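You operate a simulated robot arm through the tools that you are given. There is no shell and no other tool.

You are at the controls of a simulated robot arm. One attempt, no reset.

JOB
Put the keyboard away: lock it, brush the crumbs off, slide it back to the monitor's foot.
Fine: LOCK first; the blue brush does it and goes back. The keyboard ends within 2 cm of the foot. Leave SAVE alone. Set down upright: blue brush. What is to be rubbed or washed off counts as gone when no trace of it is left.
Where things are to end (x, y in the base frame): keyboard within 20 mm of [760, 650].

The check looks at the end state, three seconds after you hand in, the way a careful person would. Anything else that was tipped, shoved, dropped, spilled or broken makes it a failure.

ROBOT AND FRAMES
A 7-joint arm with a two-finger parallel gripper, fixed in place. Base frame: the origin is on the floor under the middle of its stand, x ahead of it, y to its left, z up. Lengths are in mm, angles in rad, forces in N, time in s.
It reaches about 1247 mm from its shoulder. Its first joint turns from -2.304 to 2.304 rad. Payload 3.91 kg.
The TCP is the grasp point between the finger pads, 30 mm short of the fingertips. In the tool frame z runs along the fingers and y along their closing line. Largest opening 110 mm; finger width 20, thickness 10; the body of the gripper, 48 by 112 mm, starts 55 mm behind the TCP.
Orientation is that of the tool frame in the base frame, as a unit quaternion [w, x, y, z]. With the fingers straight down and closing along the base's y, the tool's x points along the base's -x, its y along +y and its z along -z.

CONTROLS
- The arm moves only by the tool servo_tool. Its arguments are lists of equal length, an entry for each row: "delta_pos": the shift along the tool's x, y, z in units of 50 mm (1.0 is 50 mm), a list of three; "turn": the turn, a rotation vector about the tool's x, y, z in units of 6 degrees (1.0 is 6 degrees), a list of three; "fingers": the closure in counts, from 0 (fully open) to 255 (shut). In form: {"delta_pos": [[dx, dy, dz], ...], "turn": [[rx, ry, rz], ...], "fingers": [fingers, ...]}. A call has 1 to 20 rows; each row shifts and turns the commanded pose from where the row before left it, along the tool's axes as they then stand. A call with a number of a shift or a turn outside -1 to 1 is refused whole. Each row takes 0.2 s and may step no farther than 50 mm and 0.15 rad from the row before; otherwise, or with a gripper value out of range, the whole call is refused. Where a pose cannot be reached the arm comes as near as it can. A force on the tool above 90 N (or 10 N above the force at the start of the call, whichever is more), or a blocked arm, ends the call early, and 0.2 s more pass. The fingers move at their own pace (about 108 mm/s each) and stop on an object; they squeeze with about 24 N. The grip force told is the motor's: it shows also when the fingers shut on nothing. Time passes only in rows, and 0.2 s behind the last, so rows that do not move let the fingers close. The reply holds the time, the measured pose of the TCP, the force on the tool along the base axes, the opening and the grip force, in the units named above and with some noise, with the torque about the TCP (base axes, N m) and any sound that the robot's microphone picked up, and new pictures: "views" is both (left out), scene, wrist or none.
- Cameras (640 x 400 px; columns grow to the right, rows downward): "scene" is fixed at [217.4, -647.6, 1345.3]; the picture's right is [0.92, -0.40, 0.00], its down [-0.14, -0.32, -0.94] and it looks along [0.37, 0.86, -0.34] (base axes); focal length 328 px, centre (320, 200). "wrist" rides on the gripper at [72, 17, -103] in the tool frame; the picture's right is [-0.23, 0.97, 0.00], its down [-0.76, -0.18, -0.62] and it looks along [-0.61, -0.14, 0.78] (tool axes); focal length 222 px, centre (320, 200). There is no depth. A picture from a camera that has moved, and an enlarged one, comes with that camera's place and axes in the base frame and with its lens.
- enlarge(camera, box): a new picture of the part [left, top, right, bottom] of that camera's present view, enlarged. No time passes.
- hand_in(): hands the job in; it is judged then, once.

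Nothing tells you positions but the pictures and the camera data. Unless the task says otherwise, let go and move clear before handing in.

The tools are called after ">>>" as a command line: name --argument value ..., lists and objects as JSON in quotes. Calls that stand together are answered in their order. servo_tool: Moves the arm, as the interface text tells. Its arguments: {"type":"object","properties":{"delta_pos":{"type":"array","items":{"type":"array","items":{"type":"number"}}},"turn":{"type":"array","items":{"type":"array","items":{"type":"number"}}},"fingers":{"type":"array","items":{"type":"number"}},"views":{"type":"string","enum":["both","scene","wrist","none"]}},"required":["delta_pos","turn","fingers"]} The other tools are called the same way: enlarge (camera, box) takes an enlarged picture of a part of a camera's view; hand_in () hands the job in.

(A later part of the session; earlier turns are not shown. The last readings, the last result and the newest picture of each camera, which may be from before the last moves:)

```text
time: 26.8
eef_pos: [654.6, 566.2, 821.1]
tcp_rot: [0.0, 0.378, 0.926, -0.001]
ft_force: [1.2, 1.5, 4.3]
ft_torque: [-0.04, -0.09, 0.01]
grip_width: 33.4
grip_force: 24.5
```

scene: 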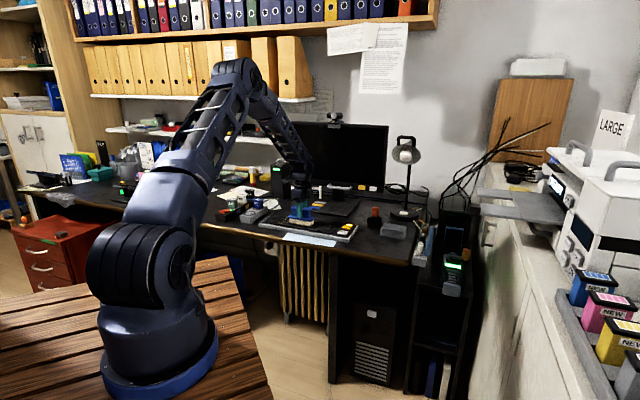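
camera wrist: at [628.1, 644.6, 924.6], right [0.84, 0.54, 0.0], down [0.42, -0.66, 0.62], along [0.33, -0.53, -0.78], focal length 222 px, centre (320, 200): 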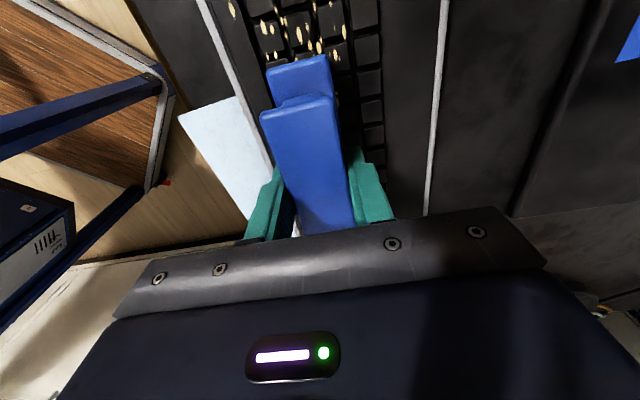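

Contact is now steady at about 5 N. I'll sweep the full depth of this lane back and forth.

>>> servo_tool --delta_pos '[[0, -0.2, 0], [0, -0.2, 0], [0, 0.2, 0], [0, 0.2, 0], [0, 0.2, 0], [0, 0.2, 0], [0, 0.2, 0], [0, 0.2, 0], [0, 0.2, 0], [0, 0.2, 0], [0, 0, 0]]' --turn '[[0, 0, 0], [0, 0, 0], [0, 0, 0], [0, 0, 0], [0, 0, 0], [0, 0, 0], [0, 0, 0], [0, 0, 0], [0, 0, 0], [0, 0, 0], [0, 0, 0]]' --fingers '[255, 255, 255, 255, 255, 255, 255, 255, 255, 255, 255]' --views "both"

>>> enlarge --camera "scene" --box '[240, 170, 380, 260]'

>>> enlarge --camera "wrist" --box '[180, 0, 440, 150]'

```text
time: 29.2
eef_pos: [696.4, 610.0, 821.1]
tcp_rot: [0.0, 0.379, 0.925, 0.0]
ft_force: [-0.5, -1.5, 0.8]
ft_torque: [-0.02, 0.06, 0.01]
grip_width: 33.6
grip_force: 23.9
camera wrist: at [655.3, 672.3, 922.9], right [0.84, 0.53, 0.0], down [0.42, -0.66, 0.62], along [0.33, -0.53, -0.78], focal length 222 px, centre (320, 200)
```

scene: 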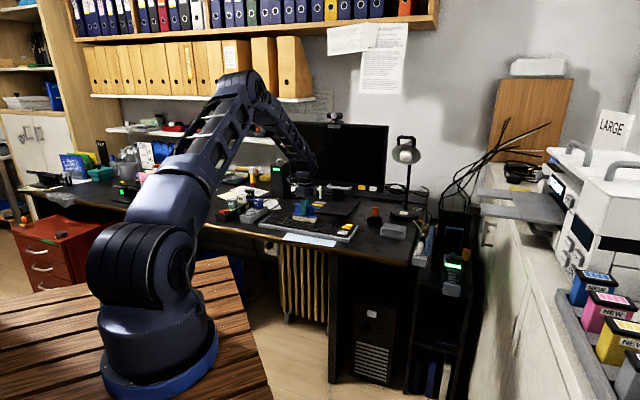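
wrist: 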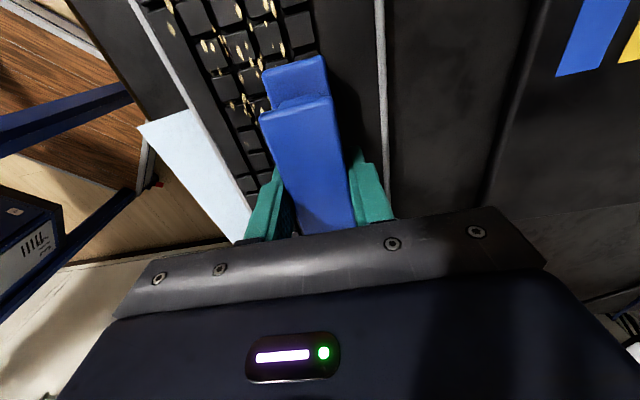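

```text
4.44 times, centred on (310, 215) of scene
camera zoom: at [217.4, -647.6, 1345.3], right [0.92, -0.4, 0.0], down [-0.14, -0.32, -0.94], along [0.37, 0.86, -0.34], focal length 1459 px, centre (364, 133)
```

zoom: 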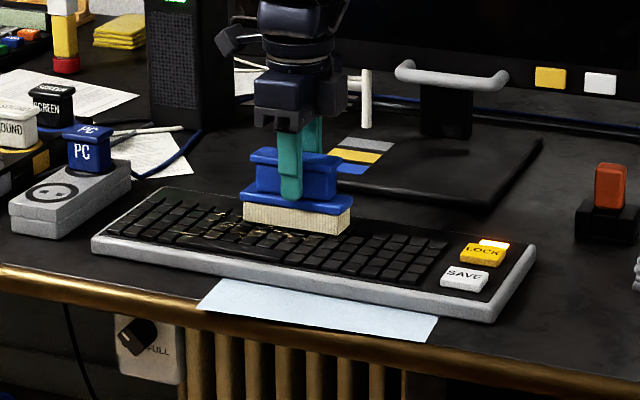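

```text
2.46 times, centred on (310, 75) of wrist
camera zoom: at [655.3, 672.3, 922.9], right [0.84, 0.53, 0.0], down [0.42, -0.66, 0.62], along [0.33, -0.53, -0.78], focal length 547 px, centre (345, 508)
```

zoom: 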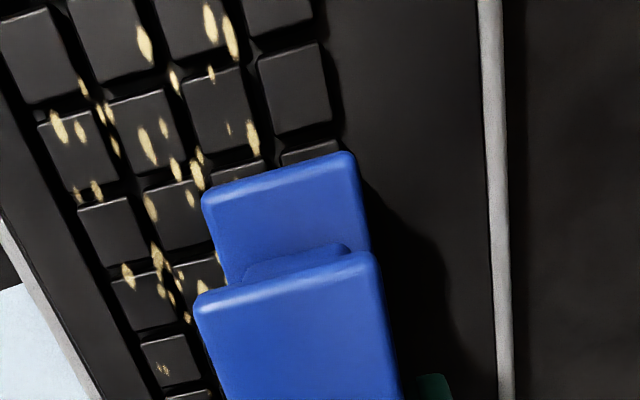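

The keyboard hasn't moved, but some crumbs in this lane still show. I'll zoom in and compare before adjusting.

>>> enlarge --camera "scene" --box '[255, 205, 325, 245]'

```text
9.14 times, centred on (290, 225) of scene
camera zoom: at [217.4, -647.6, 1345.3], right [0.92, -0.4, 0.0], down [-0.14, -0.32, -0.94], along [0.37, 0.86, -0.34], focal length 3001 px, centre (594, -29)
```

zoom: 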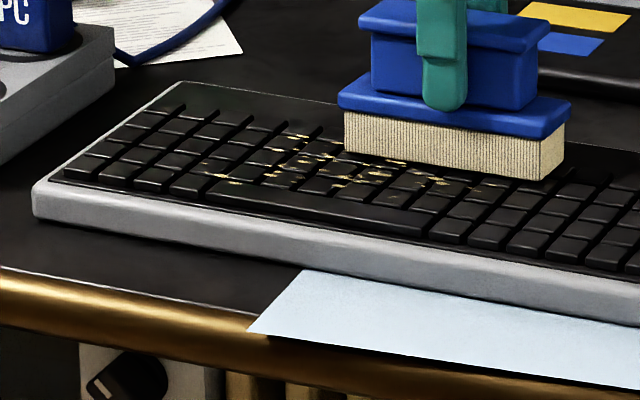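

Some crumbs are gone where there was real pressure, so brushing works but needs firmer contact. I'll press a bit more and sweep again.

>>> servo_tool --delta_pos '[[0, 0, 0.03], [0, 0, 0]]' --turn '[[0, 0, 0], [0, 0, 0]]' --fingers '[255, 255]' --views "none"

>>> servo_tool --delta_pos '[[0, -0.2, 0], [0, -0.2, 0], [0, 0, 0]]' --turn '[[0, 0, 0], [0, 0, 0], [0, 0, 0]]' --fingers '[255, 255, 255]' --views "none"

>>> servo_tool --delta_pos '[[0, -0.2, 0], [0, -0.2, 0], [0, 0, 0]]' --turn '[[0, 0, 0], [0, 0, 0], [0, 0, 0]]' --fingers '[255, 255, 255]' --views "none"

```text
time: 29.8
eef_pos: [695.7, 609.9, 821.1]
tcp_rot: [0.0, 0.379, 0.925, 0.001]
ft_force: [-1.6, -5.8, 15.6]
ft_torque: [-0.18, 0.02, -0.04]
grip_width: 33.3
grip_force: 23.7
```

```text
time: 30.6
eef_pos: [681.8, 596.1, 818.8]
tcp_rot: [-0.001, 0.379, 0.926, 0.0]
ft_force: [3.5, 2.5, 6.8]
ft_torque: [0.16, -0.14, 0.0]
grip_width: 33.2
grip_force: 24.1
```

```text
time: 31.4
eef_pos: [667.2, 581.0, 821.8]
tcp_rot: [0.0, 0.379, 0.926, 0.0]
ft_force: [0.2, 0.3, -0.3]
ft_torque: [0.0, 0.02, -0.01]
grip_width: 33.3
grip_force: 24.0
```

The force fell off as I moved, possibly from the brush creeping up in the grip. I'll re-press here and check.

>>> servo_tool --delta_pos '[[0, 0, 0.02], [0, 0, 0]]' --turn '[[0, 0, 0], [0, 0, 0]]' --fingers '[255, 255]' --views "none"

>>> servo_tool --delta_pos '[[0, 0, 0.02], [0, 0, 0]]' --turn '[[0, 0, 0], [0, 0, 0]]' --fingers '[255, 255]' --views "both"

>>> enlarge --camera "scene" --box '[255, 195, 335, 245]'

```text
time: 32.0
eef_pos: [668.1, 581.4, 818.9]
tcp_rot: [0.0, 0.378, 0.926, 0.0]
ft_force: [-2.1, -0.4, 1.0]
ft_torque: [0.0, 0.07, -0.02]
grip_width: 33.4
grip_force: 23.7
```

```text
time: 32.6
eef_pos: [669.5, 581.5, 819.4]
tcp_rot: [0.0, 0.379, 0.925, 0.001]
ft_force: [0.4, -0.3, 6.4]
ft_torque: [-0.08, 0.09, 0.01]
grip_width: 33.3
grip_force: 24.5
camera wrist: at [628.3, 643.9, 921.0], right [0.84, 0.54, 0.0], down [0.42, -0.66, 0.62], along [0.33, -0.53, -0.78], focal length 222 px, centre (320, 200)
```

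scene: 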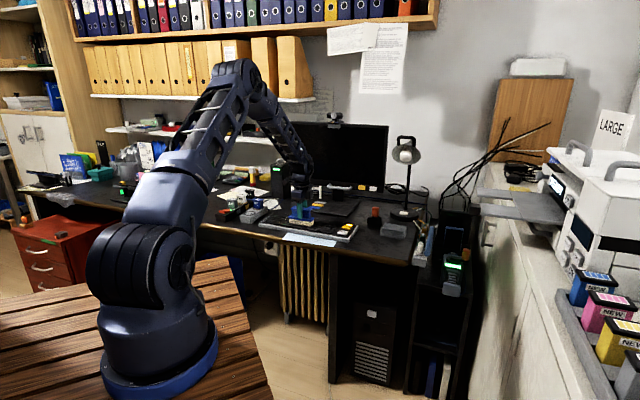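
wrist: 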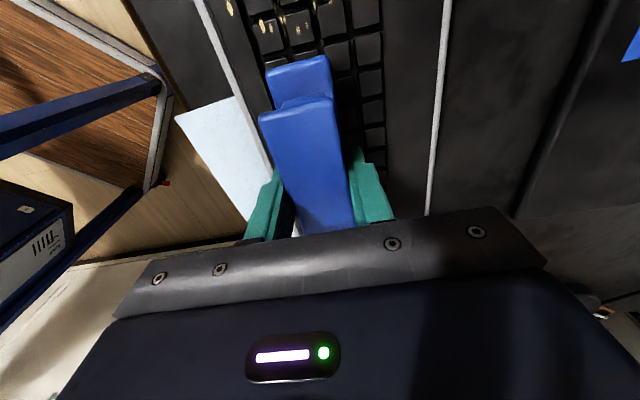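

```text
8.00 times, centred on (295, 220) of scene
camera zoom: at [217.4, -647.6, 1345.3], right [0.92, -0.4, 0.0], down [-0.14, -0.32, -0.94], along [0.37, 0.86, -0.34], focal length 2626 px, centre (520, 40)
```

zoom: 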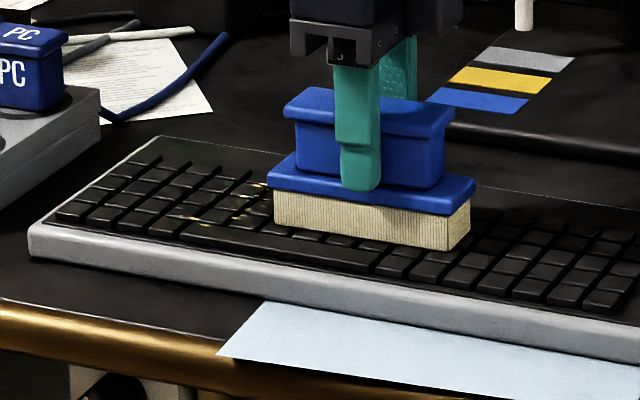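

Firmer pressure works: most of this lane is now clean. I'll continue toward the near edge and back at about 6 N.

>>> servo_tool --delta_pos '[[0, -0.15, 0], [0, -0.15, 0], [0, -0.15, 0], [0, -0.15, 0], [0, -0.15, 0], [0, 0, 0]]' --turn '[[0, 0, 0], [0, 0, 0], [0, 0, 0], [0, 0, 0], [0, 0, 0], [0, 0, 0]]' --fingers '[255, 255, 255, 255, 255, 255]' --views "none"

>>> servo_tool --delta_pos '[[0, 0.15, 0], [0, 0.15, 0], [0, 0.15, 0], [0, 0.15, 0], [0, 0.15, 0], [0, 0, 0]]' --turn '[[0, 0, 0], [0, 0, 0], [0, 0, 0], [0, 0, 0], [0, 0, 0], [0, 0, 0]]' --fingers '[255, 255, 255, 255, 255, 255]' --views "none"

>>> servo_tool --delta_pos '[[0, 0.2, 0], [0, 0.2, 0], [0, 0.2, 0], [0, 0.2, 0], [0, 0, 0]]' --turn '[[0, 0, 0], [0, 0, 0], [0, 0, 0], [0, 0, 0], [0, 0, 0]]' --fingers '[255, 255, 255, 255, 255]' --views "both"

>>> enlarge --camera "scene" --box '[255, 195, 335, 245]'

```text
time: 34.0
eef_pos: [641.9, 555.8, 818.3]
tcp_rot: [0.0, 0.379, 0.925, 0.002]
ft_force: [14.6, 12.3, 37.2]
ft_torque: [0.6, -0.67, -0.09]
grip_width: 33.3
grip_force: 23.7
```

```text
time: 34.6
eef_pos: [650.8, 564.9, 821.6]
tcp_rot: [0.0, 0.379, 0.926, -0.001]
ft_force: [-6.3, -7.3, 27.0]
ft_torque: [-0.25, 0.29, 0.15]
grip_width: 33.3
grip_force: 24.1
stopped in row 3: the force on the tool passed its limit at 92 N (the readings are from after the stop); the commanded pose is now the measured one
```

```text
time: 35.8
eef_pos: [678.6, 592.9, 821.9]
tcp_rot: [0.001, 0.379, 0.925, -0.001]
ft_force: [-30.1, -23.4, 61.1]
ft_torque: [-1.17, 1.74, 0.2]
grip_width: 34.1
grip_force: 23.9
camera wrist: at [638.6, 655.2, 923.5], right [0.84, 0.54, 0.0], down [0.42, -0.66, 0.62], along [0.33, -0.53, -0.78], focal length 222 px, centre (320, 200)
```

scene: 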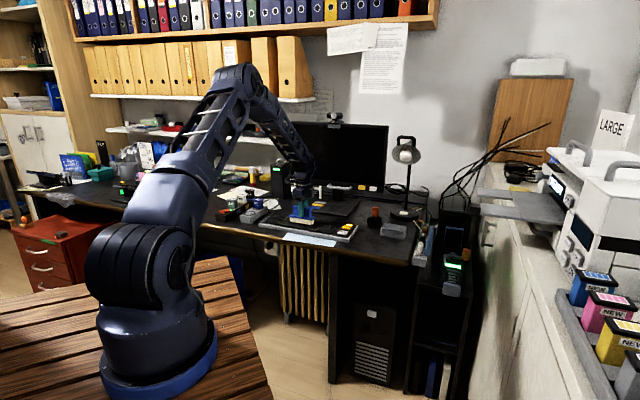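
wrist: 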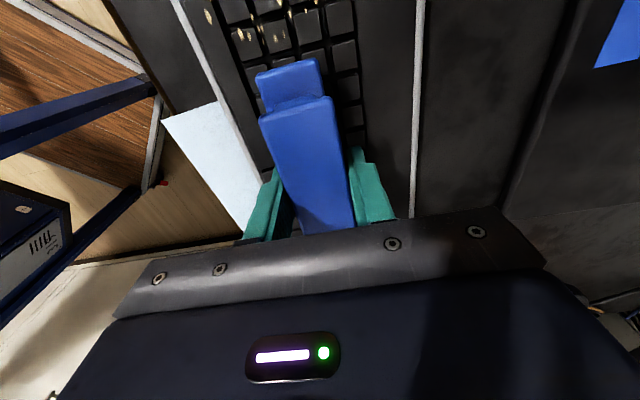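

```text
8.00 times, centred on (295, 220) of scene
camera zoom: at [217.4, -647.6, 1345.3], right [0.92, -0.4, 0.0], down [-0.14, -0.32, -0.94], along [0.37, 0.86, -0.34], focal length 2626 px, centre (520, 40)
```

zoom: 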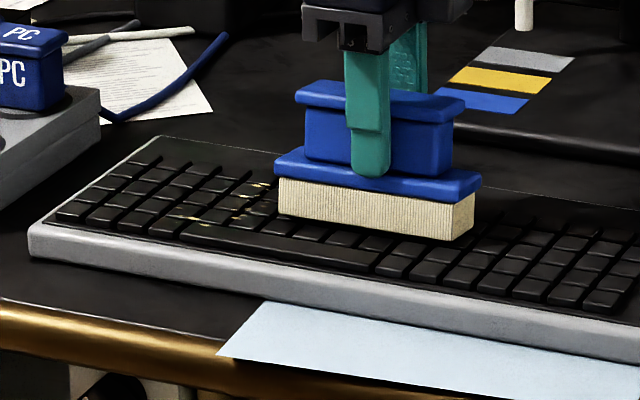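

Force built up to about 60 N and the brush tilted slightly in the grip. I'll lift off now and inspect before doing anything more.

>>> servo_tool --delta_pos '[[0, 0, -0.2], [0, 0, -0.6], [0, 0, 0]]' --turn '[[0, 0, 0], [0, 0, 0], [0, 0, 0]]' --fingers '[255, 255, 255]' --views "both"

>>> enlarge --camera "scene" --box '[255, 195, 335, 245]'

>>> enlarge --camera "wrist" --box '[160, 0, 480, 240]'

```text
time: 36.6
eef_pos: [679.2, 590.9, 859.0]
tcp_rot: [-0.001, 0.379, 0.925, -0.004]
ft_force: [0.5, -0.3, -0.4]
ft_torque: [0.0, 0.0, 0.02]
grip_width: 33.8
grip_force: 23.9
camera wrist: at [639.7, 653.7, 960.0], right [0.84, 0.53, -0.01], down [0.42, -0.66, 0.62], along [0.33, -0.53, -0.78], focal length 222 px, centre (320, 200)
```

scene: 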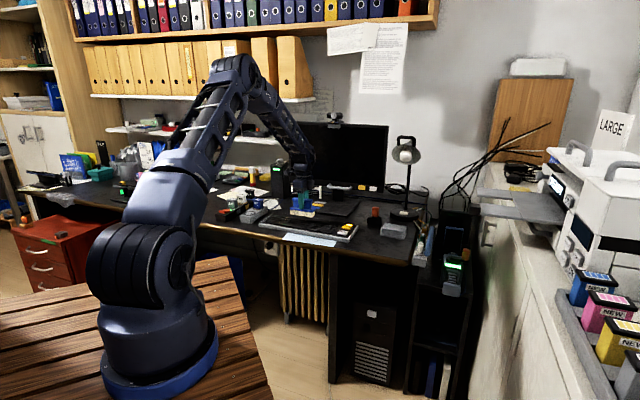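
wrist: 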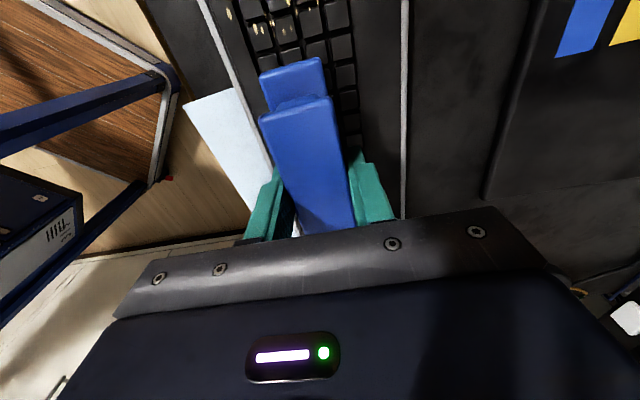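

```text
8.00 times, centred on (295, 220) of scene
camera zoom: at [217.4, -647.6, 1345.3], right [0.92, -0.4, 0.0], down [-0.14, -0.32, -0.94], along [0.37, 0.86, -0.34], focal length 2626 px, centre (520, 40)
```

zoom: 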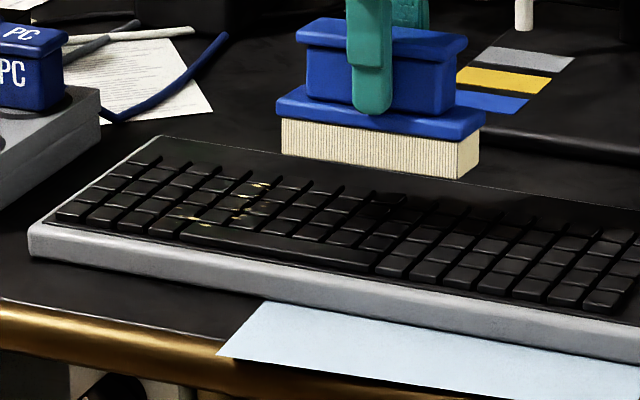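

```text
1.67 times, centred on (320, 120) of wrist
camera zoom: at [639.7, 653.7, 960.0], right [0.84, 0.53, -0.01], down [0.42, -0.66, 0.62], along [0.33, -0.53, -0.78], focal length 370 px, centre (320, 333)
```

zoom: 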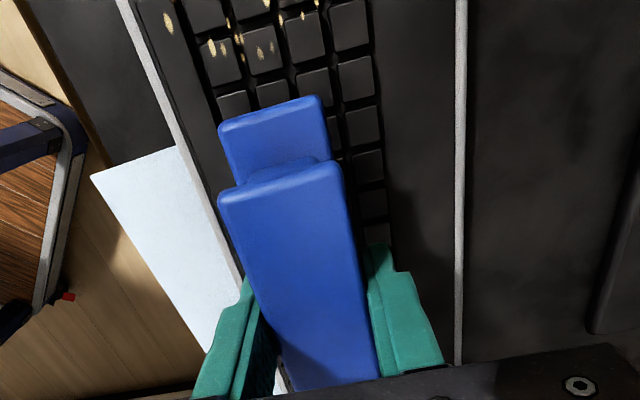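

The first lane is nearly clean and the brush is still well held. Next is the second lane, about 87 mm further along, where I'll approach gently again.

>>> servo_tool --delta_pos '[[0.87, 0, 0], [0.87, 0, 0], [0, 0, 0.6], [0, 0, 0]]' --turn '[[0, 0, 0], [0, 0, 0], [0, 0, 0], [0, 0, 0]]' --fingers '[255, 255, 255, 255]' --views "both"

>>> enlarge --camera "scene" --box '[250, 190, 350, 250]'

```text
time: 37.6
eef_pos: [617.3, 653.8, 829.0]
tcp_rot: [-0.001, 0.379, 0.925, -0.003]
ft_force: [0.5, -0.3, -1.2]
ft_torque: [-0.03, -0.01, -0.03]
grip_width: 33.4
grip_force: 23.7
camera wrist: at [576.9, 716.1, 929.7], right [0.84, 0.53, -0.01], down [0.42, -0.66, 0.62], along [0.33, -0.53, -0.78], focal length 222 px, centre (320, 200)
```

scene: 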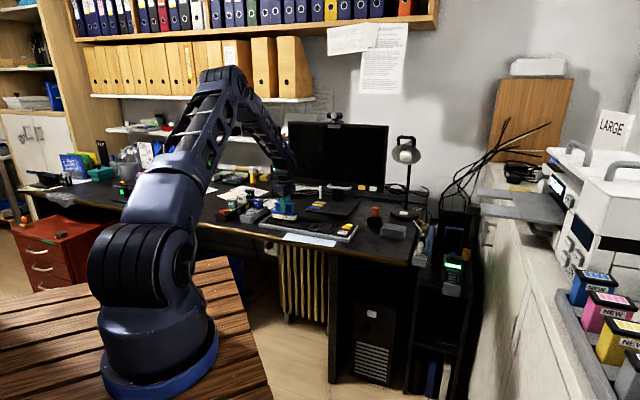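
wrist: 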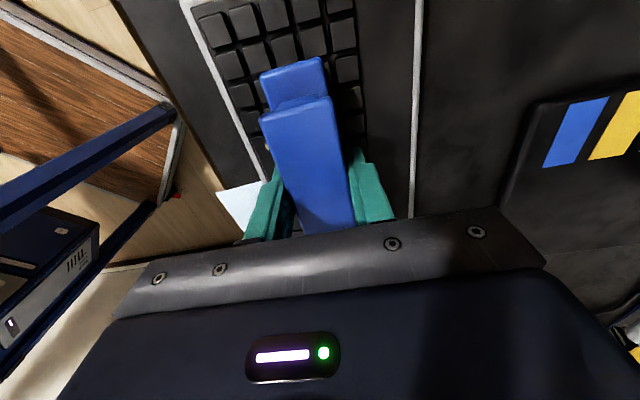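

```text
6.40 times, centred on (300, 220) of scene
camera zoom: at [217.4, -647.6, 1345.3], right [0.92, -0.4, 0.0], down [-0.14, -0.32, -0.94], along [0.37, 0.86, -0.34], focal length 2100 px, centre (448, 72)
```

zoom: 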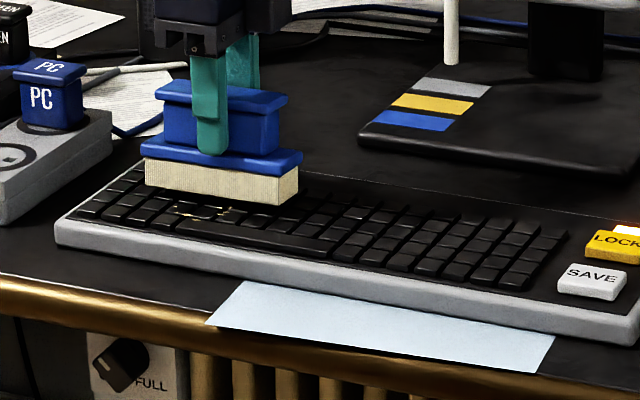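

I'm over the second lane, clear by a few mm. I'll lower in small steps until light contact.

>>> servo_tool --delta_pos '[[0, 0, 0.08], [0, 0, 0]]' --turn '[[0, 0, 0], [0, 0, 0]]' --fingers '[255, 255]' --views "none"

>>> servo_tool --delta_pos '[[0, 0, 0.03], [0, 0, 0]]' --turn '[[0, 0, 0], [0, 0, 0]]' --fingers '[255, 255]' --views "none"

```text
time: 38.2
eef_pos: [616.5, 653.7, 824.0]
tcp_rot: [-0.001, 0.379, 0.925, -0.002]
ft_force: [0.4, 0.2, -1.2]
ft_torque: [0.03, 0.03, 0.0]
grip_width: 33.8
grip_force: 23.6
```

```text
time: 38.8
eef_pos: [617.2, 653.9, 822.6]
tcp_rot: [-0.001, 0.379, 0.925, -0.001]
ft_force: [-1.2, -0.4, 3.3]
ft_torque: [0.2, 0.25, 0.09]
grip_width: 33.2
grip_force: 24.1
```

Contact at 822.6 with about 4 N. I'll press 1 mm more and sweep towards the near edge in short strokes.

>>> servo_tool --delta_pos '[[0, 0, 0.02], [0, 0, 0]]' --turn '[[0, 0, 0], [0, 0, 0]]' --fingers '[255, 255]' --views "none"

>>> servo_tool --delta_pos '[[0, -0.15, 0], [0, -0.15, 0], [0, 0, 0]]' --turn '[[0, 0, 0], [0, 0, 0], [0, 0, 0]]' --fingers '[255, 255, 255]' --views "none"

```text
time: 39.4
eef_pos: [616.2, 652.6, 822.2]
tcp_rot: [-0.001, 0.379, 0.926, -0.002]
ft_force: [-2.6, -0.2, 7.6]
ft_torque: [0.1, 0.1, 0.05]
grip_width: 33.4
grip_force: 23.7
```

```text
time: 40.2
eef_pos: [605.4, 642.0, 821.7]
tcp_rot: [-0.001, 0.378, 0.926, -0.003]
ft_force: [-0.1, 0.9, 0.1]
ft_torque: [0.02, 0.02, -0.02]
grip_width: 33.4
grip_force: 24.4
```

The force eased off again, so I'll re-press and go on.

>>> servo_tool --delta_pos '[[0, 0, 0.03], [0, 0, 0]]' --turn '[[0, 0, 0], [0, 0, 0]]' --fingers '[255, 255]' --views "none"

>>> servo_tool --delta_pos '[[0, -0.15, 0], [0, -0.15, 0], [0, 0, 0]]' --turn '[[0, 0, 0], [0, 0, 0], [0, 0, 0]]' --fingers '[255, 255, 255]' --views "both"

>>> enlarge --camera "scene" --box '[250, 190, 350, 250]'

```text
time: 40.8
eef_pos: [606.8, 642.9, 821.1]
tcp_rot: [0.0, 0.379, 0.926, -0.002]
ft_force: [-1.7, -6.7, 12.7]
ft_torque: [-0.3, 0.08, -0.02]
grip_width: 33.2
grip_force: 24.2
```

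```text
time: 41.6
eef_pos: [596.7, 632.3, 819.5]
tcp_rot: [-0.001, 0.379, 0.925, -0.002]
ft_force: [-0.2, 0.0, -1.7]
ft_torque: [0.01, 0.01, -0.03]
grip_width: 33.5
grip_force: 24.4
camera wrist: at [555.3, 694.5, 921.8], right [0.84, 0.54, -0.01], down [0.42, -0.66, 0.62], along [0.33, -0.53, -0.78], focal length 222 px, centre (320, 200)
```

scene: 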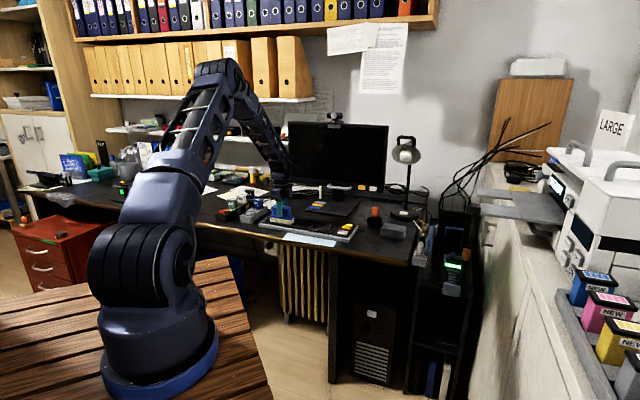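
wrist: 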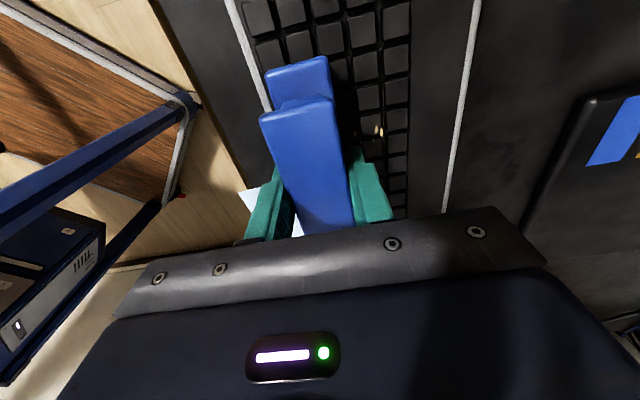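

```text
6.40 times, centred on (300, 220) of scene
camera zoom: at [217.4, -647.6, 1345.3], right [0.92, -0.4, 0.0], down [-0.14, -0.32, -0.94], along [0.37, 0.86, -0.34], focal length 2100 px, centre (448, 72)
```

zoom: 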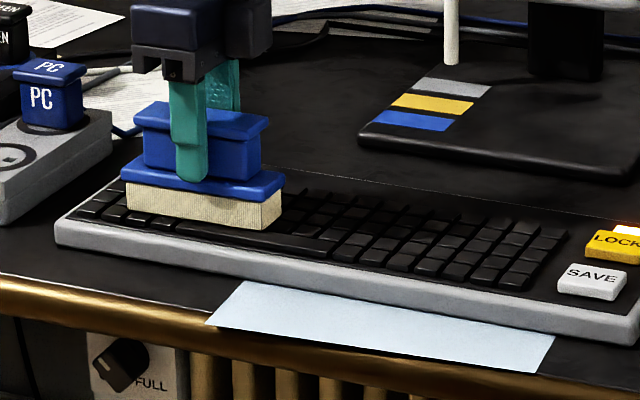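

Only a couple of crumbs remain, at the far side near n≈914. I'll press here, finish the near edge, then sweep back to the far side.

>>> servo_tool --delta_pos '[[0, 0, 0.03], [0, 0, 0]]' --turn '[[0, 0, 0], [0, 0, 0]]' --fingers '[255, 255]' --views "none"

>>> servo_tool --delta_pos '[[0, -0.1, 0], [0, -0.1, 0], [0, 0, 0]]' --turn '[[0, 0, 0], [0, 0, 0], [0, 0, 0]]' --fingers '[255, 255, 255]' --views "none"

```text
time: 42.2
eef_pos: [596.6, 632.5, 820.1]
tcp_rot: [0.0, 0.378, 0.926, -0.002]
ft_force: [0.5, -5.2, 10.2]
ft_torque: [-0.1, 0.0, 0.01]
grip_width: 33.4
grip_force: 24.3
```

```text
time: 43.0
eef_pos: [587.3, 626.6, 819.6]
tcp_rot: [-0.001, 0.378, 0.926, -0.003]
ft_force: [0.1, 0.9, -0.1]
ft_torque: [0.09, 0.04, -0.03]
grip_width: 33.3
grip_force: 23.6
```

I'll lift, move back over to the far side (n≈926), and make another near-ward stroke so the brush doesn't jam on reversing.

>>> servo_tool --delta_pos '[[0, 0, -0.24], [0, 0.7, 0], [0, 0.66, 0], [0, 0, 0.1], [0, 0, 0]]' --turn '[[0, 0, 0], [0, 0, 0], [0, 0, 0], [0, 0, 0], [0, 0, 0]]' --fingers '[255, 255, 255, 255, 255]' --views "both"

>>> enlarge --camera "scene" --box '[250, 190, 350, 250]'

>>> enlarge --camera "wrist" --box '[160, 0, 480, 240]'

```text
time: 44.2
eef_pos: [635.4, 672.8, 827.3]
tcp_rot: [-0.001, 0.379, 0.925, -0.003]
ft_force: [-1.2, 0.5, -1.0]
ft_torque: [0.0, 0.02, 0.02]
grip_width: 33.7
grip_force: 24.2
camera wrist: at [595.0, 735.4, 929.2], right [0.84, 0.54, -0.01], down [0.42, -0.66, 0.62], along [0.33, -0.53, -0.78], focal length 222 px, centre (320, 200)
```

scene: 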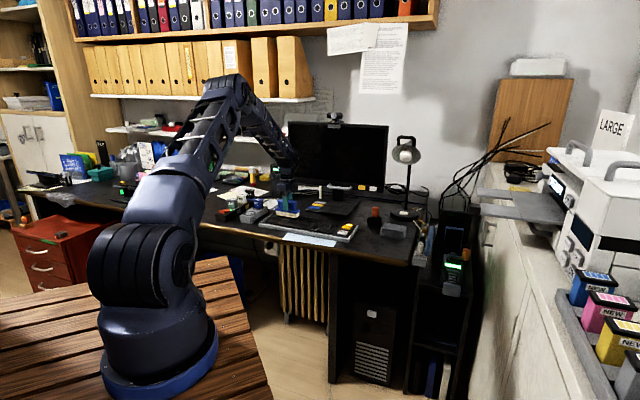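
wrist: 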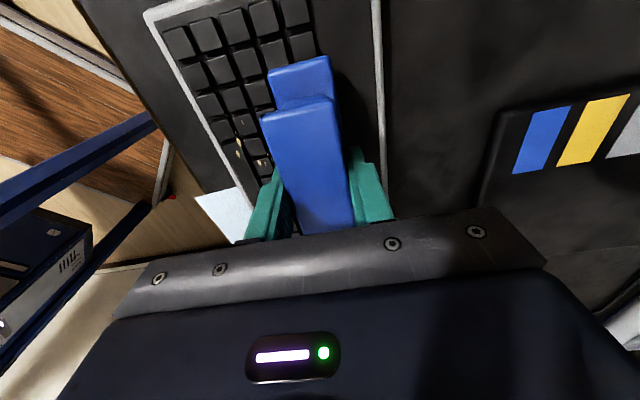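

```text
6.40 times, centred on (300, 220) of scene
camera zoom: at [217.4, -647.6, 1345.3], right [0.92, -0.4, 0.0], down [-0.14, -0.32, -0.94], along [0.37, 0.86, -0.34], focal length 2100 px, centre (448, 72)
```

zoom: 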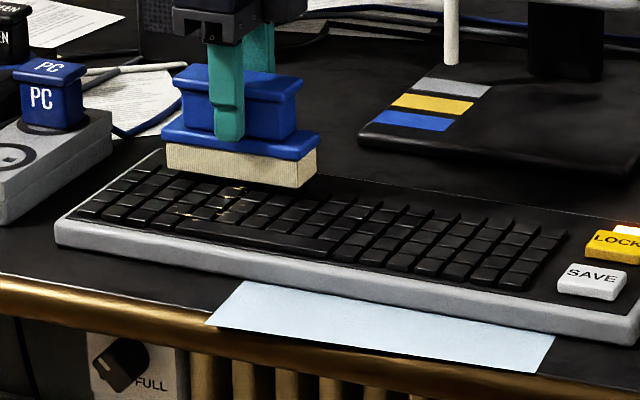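

```text
1.67 times, centred on (320, 120) of wrist
camera zoom: at [595.0, 735.4, 929.2], right [0.84, 0.54, -0.01], down [0.42, -0.66, 0.62], along [0.33, -0.53, -0.78], focal length 370 px, centre (320, 333)
```

zoom: 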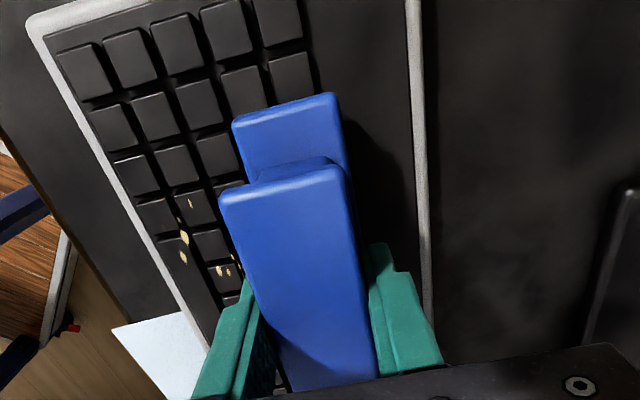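

A few crumbs remain near n≈853–873 and n≈914. I'll touch down here on the far side and stroke again.

>>> servo_tool --delta_pos '[[0, 0, 0.08], [0, 0, 0.04], [0, 0, 0]]' --turn '[[0, 0, 0], [0, 0, 0], [0, 0, 0]]' --fingers '[255, 255, 255]' --views "none"

>>> servo_tool --delta_pos '[[0, 0, 0.03], [0, 0, 0]]' --turn '[[0, 0, 0], [0, 0, 0]]' --fingers '[255, 255]' --views "none"

```text
time: 45.0
eef_pos: [636.4, 672.4, 821.3]
tcp_rot: [-0.001, 0.379, 0.926, -0.003]
ft_force: [-0.4, 1.2, -1.0]
ft_torque: [-0.04, 0.01, 0.02]
grip_width: 33.2
grip_force: 24.2
```

```text
time: 45.6
eef_pos: [636.8, 673.7, 819.6]
tcp_rot: [-0.001, 0.379, 0.925, -0.002]
ft_force: [-0.5, 0.4, 5.4]
ft_torque: [-0.03, 0.12, -0.02]
grip_width: 33.4
grip_force: 23.8
```

Contact at about 6 N. I'll stroke towards me with a slight downward bias so pressure is kept.

>>> servo_tool --delta_pos '[[0, -0.12, 0.01], [0, -0.12, 0.01], [0, -0.12, 0.01], [0, 0, 0]]' --turn '[[0, 0, 0], [0, 0, 0], [0, 0, 0], [0, 0, 0]]' --fingers '[255, 255, 255, 255]' --views "none"

>>> servo_tool --delta_pos '[[0, -0.12, 0.01], [0, -0.12, 0.01], [0, -0.12, 0.01], [0, 0, 0]]' --turn '[[0, 0, 0], [0, 0, 0], [0, 0, 0], [0, 0, 0]]' --fingers '[255, 255, 255, 255]' --views "both"

>>> enlarge --camera "scene" --box '[250, 190, 350, 250]'

>>> enlarge --camera "wrist" --box '[160, 0, 480, 240]'

```text
time: 46.6
eef_pos: [624.8, 659.6, 820.7]
tcp_rot: [0.0, 0.379, 0.925, -0.002]
ft_force: [8.1, 5.3, 20.1]
ft_torque: [0.24, -0.29, -0.03]
grip_width: 33.4
grip_force: 23.5
```

```text
time: 47.6
eef_pos: [614.1, 647.9, 818.9]
tcp_rot: [0.0, 0.378, 0.926, 0.0]
ft_force: [21.7, 15.4, 51.4]
ft_torque: [0.57, -0.77, -0.06]
grip_width: 33.4
grip_force: 24.0
camera wrist: at [572.7, 710.9, 921.1], right [0.84, 0.54, 0.0], down [0.42, -0.66, 0.62], along [0.33, -0.53, -0.78], focal length 222 px, centre (320, 200)
```

scene: 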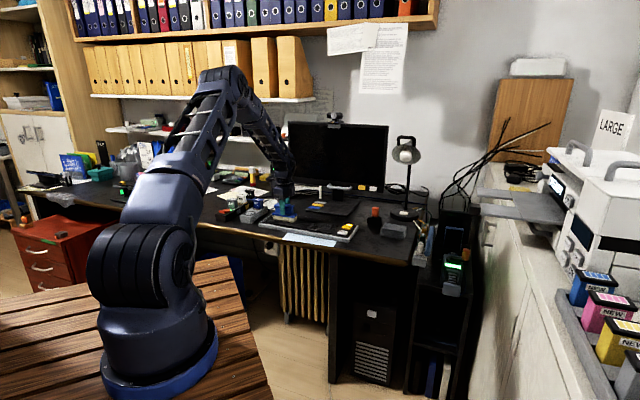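
wrist: 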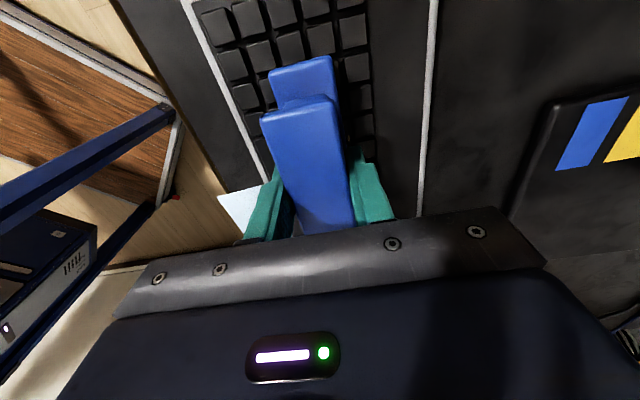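

```text
6.40 times, centred on (300, 220) of scene
camera zoom: at [217.4, -647.6, 1345.3], right [0.92, -0.4, 0.0], down [-0.14, -0.32, -0.94], along [0.37, 0.86, -0.34], focal length 2100 px, centre (448, 72)
```

zoom: 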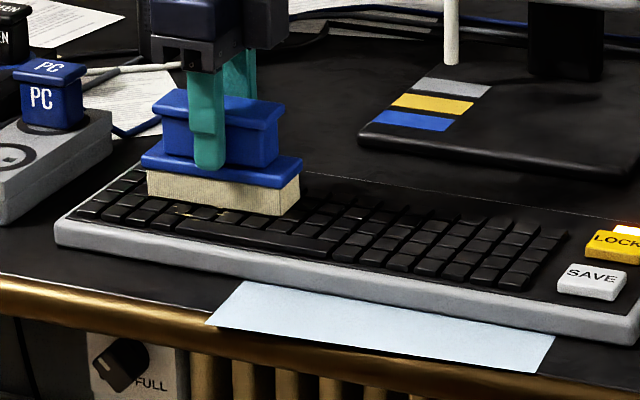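

```text
1.67 times, centred on (320, 120) of wrist
camera zoom: at [572.7, 710.9, 921.1], right [0.84, 0.54, 0.0], down [0.42, -0.66, 0.62], along [0.33, -0.53, -0.78], focal length 370 px, centre (320, 333)
```

zoom: 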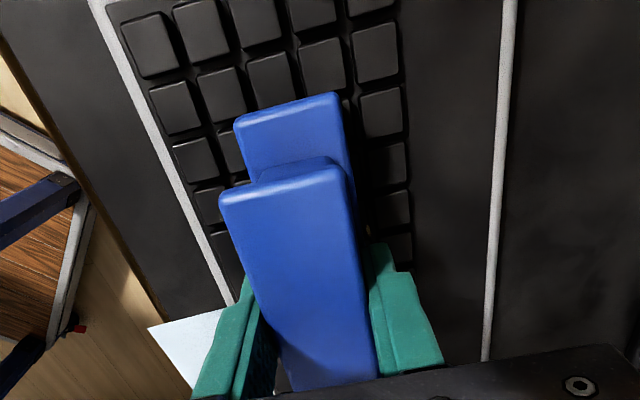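

Pressure is now stiff at about 50 N, so I'll ease off about 2 mm and continue the stroke without bias.

>>> servo_tool --delta_pos '[[0, 0, -0.035], [0, 0, 0]]' --turn '[[0, 0, 0], [0, 0, 0]]' --fingers '[255, 255]' --views "none"

>>> servo_tool --delta_pos '[[0, -0.12, 0], [0, -0.12, 0], [0, 0, 0]]' --turn '[[0, 0, 0], [0, 0, 0], [0, 0, 0]]' --fingers '[255, 255, 255]' --views "none"

```text
time: 48.2
eef_pos: [613.4, 648.4, 819.1]
tcp_rot: [0.0, 0.378, 0.926, -0.002]
ft_force: [19.8, 9.8, 47.3]
ft_torque: [0.42, -0.54, -0.04]
grip_width: 33.6
grip_force: 23.8
```

```text
time: 49.0
eef_pos: [603.0, 641.1, 819.9]
tcp_rot: [0.0, 0.379, 0.926, -0.002]
ft_force: [15.3, 18.2, 45.1]
ft_torque: [0.72, -0.6, -0.08]
grip_width: 33.5
grip_force: 24.0
```

Still 45 N, so I'll ease off further before continuing.

>>> servo_tool --delta_pos '[[0, 0, -0.05], [0, 0, 0]]' --turn '[[0, 0, 0], [0, 0, 0]]' --fingers '[255, 255]' --views "none"

>>> servo_tool --delta_pos '[[0, -0.12, 0], [0, -0.12, 0], [0, 0, 0]]' --turn '[[0, 0, 0], [0, 0, 0], [0, 0, 0]]' --fingers '[255, 255, 255]' --views "both"

>>> enlarge --camera "scene" --box '[250, 190, 350, 250]'

>>> enlarge --camera "wrist" --box '[160, 0, 480, 240]'

```text
time: 49.6
eef_pos: [602.2, 639.1, 820.2]
tcp_rot: [-0.001, 0.379, 0.925, -0.004]
ft_force: [8.1, 11.8, 23.8]
ft_torque: [0.65, -0.15, -0.1]
grip_width: 33.5
grip_force: 23.6
```

```text
time: 50.4
eef_pos: [592.8, 629.1, 820.4]
tcp_rot: [-0.001, 0.38, 0.925, -0.004]
ft_force: [3.8, -0.4, 6.7]
ft_torque: [0.01, -0.07, 0.0]
grip_width: 33.4
grip_force: 24.3
camera wrist: at [553.2, 692.7, 921.2], right [0.84, 0.53, -0.01], down [0.42, -0.66, 0.63], along [0.33, -0.53, -0.78], focal length 222 px, centre (320, 200)
```

scene: 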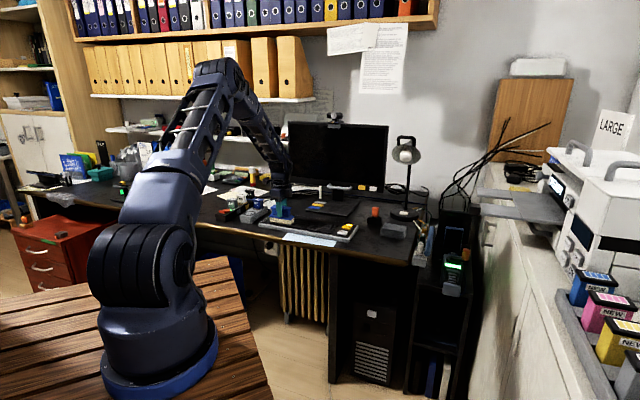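
wrist: 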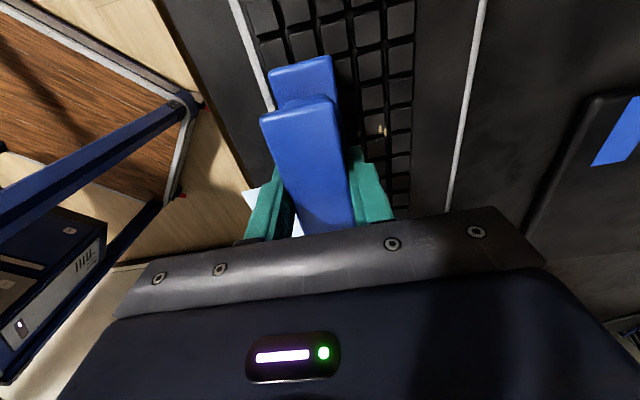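

```text
6.40 times, centred on (300, 220) of scene
camera zoom: at [217.4, -647.6, 1345.3], right [0.92, -0.4, 0.0], down [-0.14, -0.32, -0.94], along [0.37, 0.86, -0.34], focal length 2100 px, centre (448, 72)
```

zoom: 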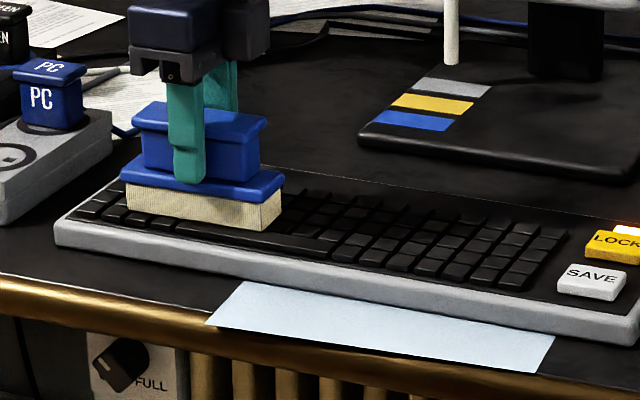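

```text
1.67 times, centred on (320, 120) of wrist
camera zoom: at [553.2, 692.7, 921.2], right [0.84, 0.53, -0.01], down [0.42, -0.66, 0.63], along [0.33, -0.53, -0.78], focal length 370 px, centre (320, 333)
```

zoom: 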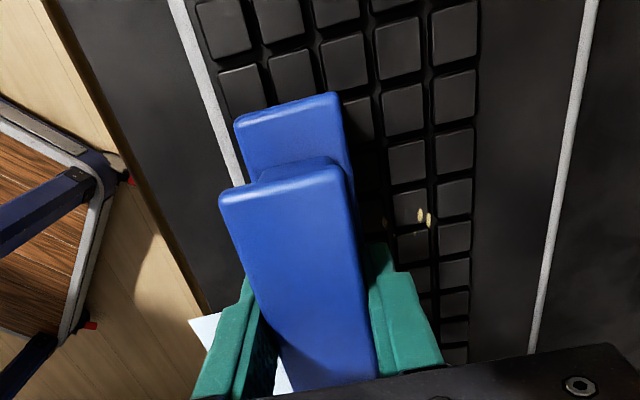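

Two crumbs persist at about (628, 664), just outside where the brush touched down. I'll finish this stroke a few mm further, then lift and redo from further out.

>>> servo_tool --delta_pos '[[0, -0.08, 0], [0, -0.08, 0], [0, 0, 0]]' --turn '[[0, 0, 0], [0, 0, 0], [0, 0, 0]]' --fingers '[255, 255, 255]' --views "none"

>>> servo_tool --delta_pos '[[0, 0, -0.3], [0, 0.8, 0], [0, 0.86, 0], [0, 0, 0]]' --turn '[[0, 0, 0], [0, 0, 0], [0, 0, 0], [0, 0, 0]]' --fingers '[255, 255, 255, 255]' --views "both"

>>> enlarge --camera "scene" --box '[255, 200, 325, 245]'

>>> enlarge --camera "wrist" --box '[160, 0, 480, 240]'

```text
time: 51.2
eef_pos: [587.8, 625.2, 821.5]
tcp_rot: [-0.001, 0.378, 0.926, -0.004]
ft_force: [-0.6, -0.1, -2.1]
ft_torque: [0.0, -0.01, -0.05]
grip_width: 33.1
grip_force: 24.4
```

```text
time: 52.2
eef_pos: [647.8, 687.0, 833.9]
tcp_rot: [-0.001, 0.379, 0.925, -0.002]
ft_force: [0.1, -1.0, -0.9]
ft_torque: [0.01, -0.01, -0.04]
grip_width: 33.4
grip_force: 24.2
camera wrist: at [607.0, 748.6, 935.5], right [0.84, 0.54, -0.01], down [0.42, -0.66, 0.62], along [0.33, -0.53, -0.78], focal length 222 px, centre (320, 200)
```

scene: 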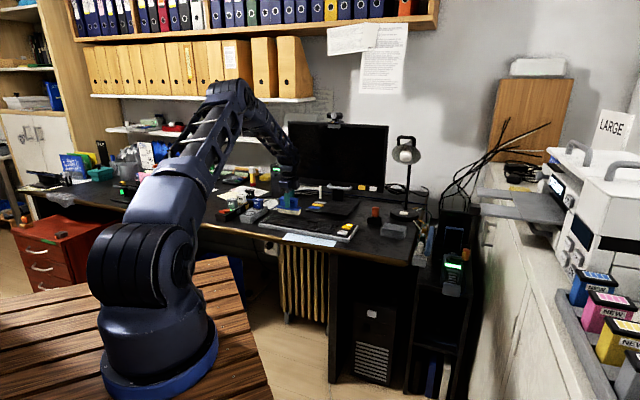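
wrist: 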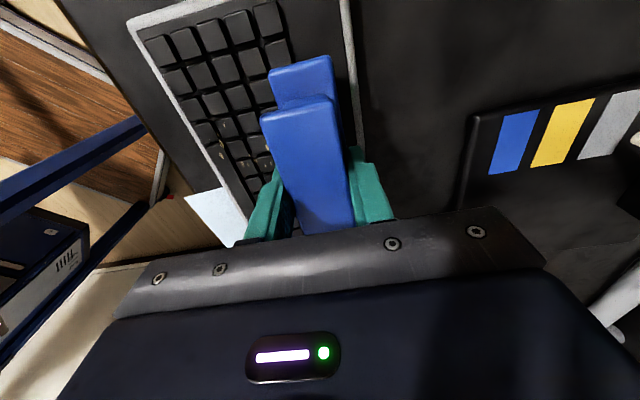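

```text
8.89 times, centred on (290, 222) of scene
camera zoom: at [217.4, -647.6, 1345.3], right [0.92, -0.4, 0.0], down [-0.14, -0.32, -0.94], along [0.37, 0.86, -0.34], focal length 2917 px, centre (587, 0)
```

zoom: 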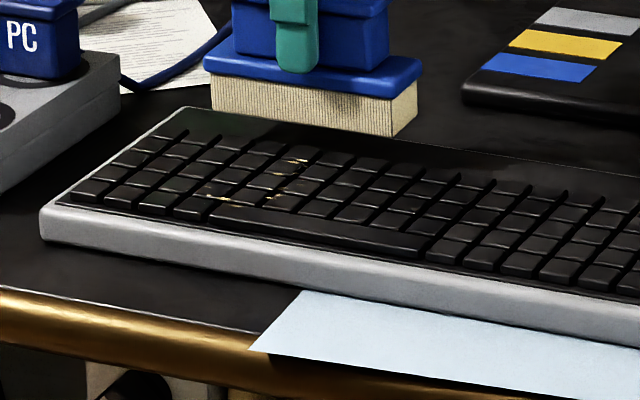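

```text
1.67 times, centred on (320, 120) of wrist
camera zoom: at [607.0, 748.6, 935.5], right [0.84, 0.54, -0.01], down [0.42, -0.66, 0.62], along [0.33, -0.53, -0.78], focal length 370 px, centre (320, 333)
```

zoom: 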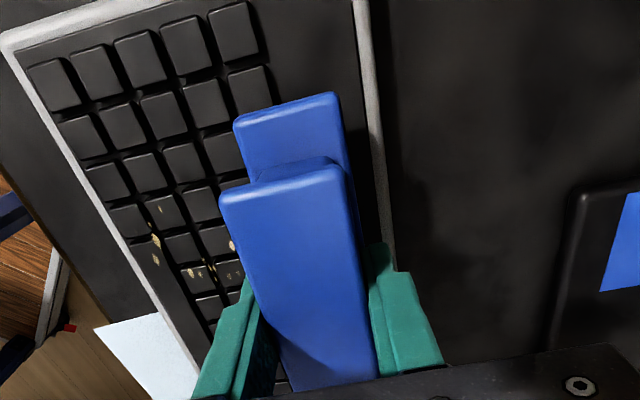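

A handful of faint crumbs remain. Strokes across the brush tip it in the grip, so I'll stroke along its long axis instead. First lane at n≈912.

>>> servo_tool --delta_pos '[[-0.55, -0.636, 0], [0, 0, 0.2], [0, 0, 0.06], [0, 0, 0]]' --turn '[[0, 0, 0], [0, 0, 0], [0, 0, 0], [0, 0, 0]]' --fingers '[255, 255, 255, 255]' --views "none"

>>> servo_tool --delta_pos '[[0, 0, 0.03], [0, 0, 0]]' --turn '[[0, 0, 0], [0, 0, 0]]' --fingers '[255, 255]' --views "none"

```text
time: 53.2
eef_pos: [642.9, 643.0, 822.3]
tcp_rot: [-0.001, 0.379, 0.926, -0.002]
ft_force: [-0.2, 0.3, -1.1]
ft_torque: [0.01, 0.0, 0.02]
grip_width: 33.4
grip_force: 24.0
```

```text
time: 53.8
eef_pos: [643.4, 643.3, 820.9]
tcp_rot: [0.0, 0.379, 0.925, -0.002]
ft_force: [0.0, 0.6, -0.4]
ft_torque: [-0.01, 0.0, -0.01]
grip_width: 33.6
grip_force: 23.5
```

No contact yet, so I'll keep lowering gently.

>>> servo_tool --delta_pos '[[0, 0, 0.03], [0, 0, 0]]' --turn '[[0, 0, 0], [0, 0, 0]]' --fingers '[255, 255]' --views "none"

>>> servo_tool --delta_pos '[[0, 0, 0.02], [0, 0, 0]]' --turn '[[0, 0, 0], [0, 0, 0]]' --fingers '[255, 255]' --views "none"

```text
time: 54.4
eef_pos: [643.1, 643.3, 820.3]
tcp_rot: [-0.001, 0.379, 0.925, -0.002]
ft_force: [-0.4, -1.0, 3.5]
ft_torque: [-0.13, 0.08, 0.01]
grip_width: 33.1
grip_force: 24.0
```

```text
time: 55.0
eef_pos: [643.4, 642.9, 819.7]
tcp_rot: [-0.001, 0.379, 0.925, -0.002]
ft_force: [-1.5, 7.6, 13.2]
ft_torque: [0.15, 0.05, -0.05]
grip_width: 33.2
grip_force: 24.1
```

About 14 N with the brush flat. Now I'll stroke along its length.

>>> servo_tool --delta_pos '[[0.16, 0, 0], [0.16, 0, 0], [0.16, 0, 0], [0, 0, 0]]' --turn '[[0, 0, 0], [0, 0, 0], [0, 0, 0], [0, 0, 0]]' --fingers '[255, 255, 255, 255]' --views "none"

>>> servo_tool --delta_pos '[[0.16, 0, 0], [0.16, 0, 0], [0.16, 0, 0], [0, 0, 0]]' --turn '[[0, 0, 0], [0, 0, 0], [0, 0, 0], [0, 0, 0]]' --fingers '[255, 255, 255, 255]' --views "both"

>>> enlarge --camera "scene" --box '[255, 200, 325, 245]'

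```text
time: 56.0
eef_pos: [627.6, 658.0, 818.2]
tcp_rot: [-0.001, 0.38, 0.925, -0.002]
ft_force: [13.8, -10.6, 20.4]
ft_torque: [-0.08, -0.19, -0.05]
grip_width: 33.3
grip_force: 23.6
```

```text
time: 57.0
eef_pos: [610.4, 675.5, 819.1]
tcp_rot: [0.0, 0.379, 0.925, -0.002]
ft_force: [12.9, -12.5, 30.5]
ft_torque: [-0.16, -0.28, -0.08]
grip_width: 33.2
grip_force: 24.0
camera wrist: at [569.3, 737.9, 920.2], right [0.84, 0.53, 0.0], down [0.42, -0.66, 0.62], along [0.33, -0.53, -0.78], focal length 222 px, centre (320, 200)
```

scene: 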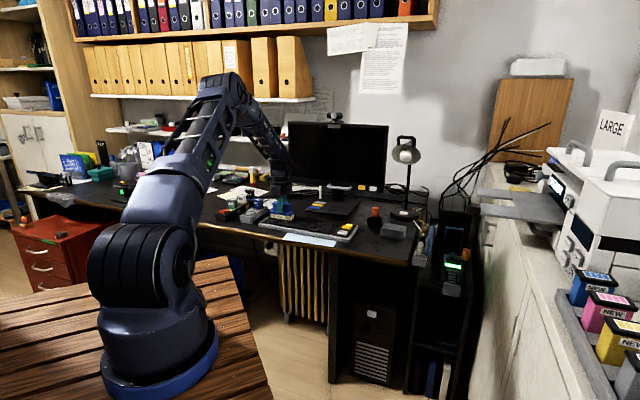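
wrist: 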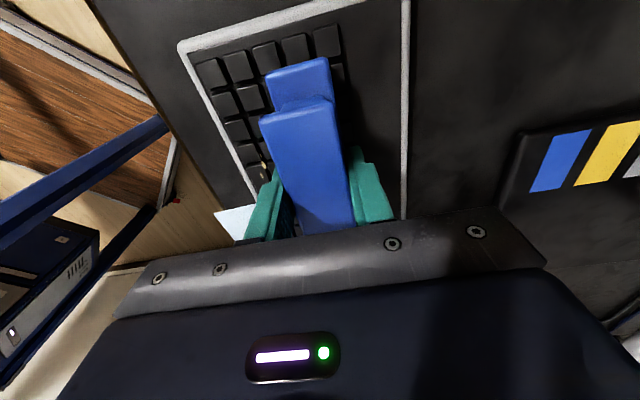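

```text
8.89 times, centred on (290, 222) of scene
camera zoom: at [217.4, -647.6, 1345.3], right [0.92, -0.4, 0.0], down [-0.14, -0.32, -0.94], along [0.37, 0.86, -0.34], focal length 2917 px, centre (587, 0)
```

zoom: 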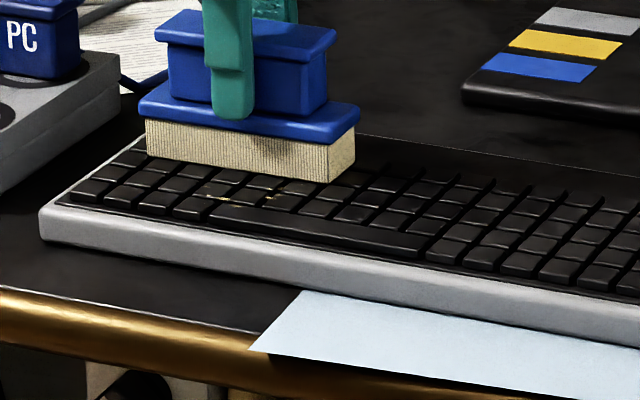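

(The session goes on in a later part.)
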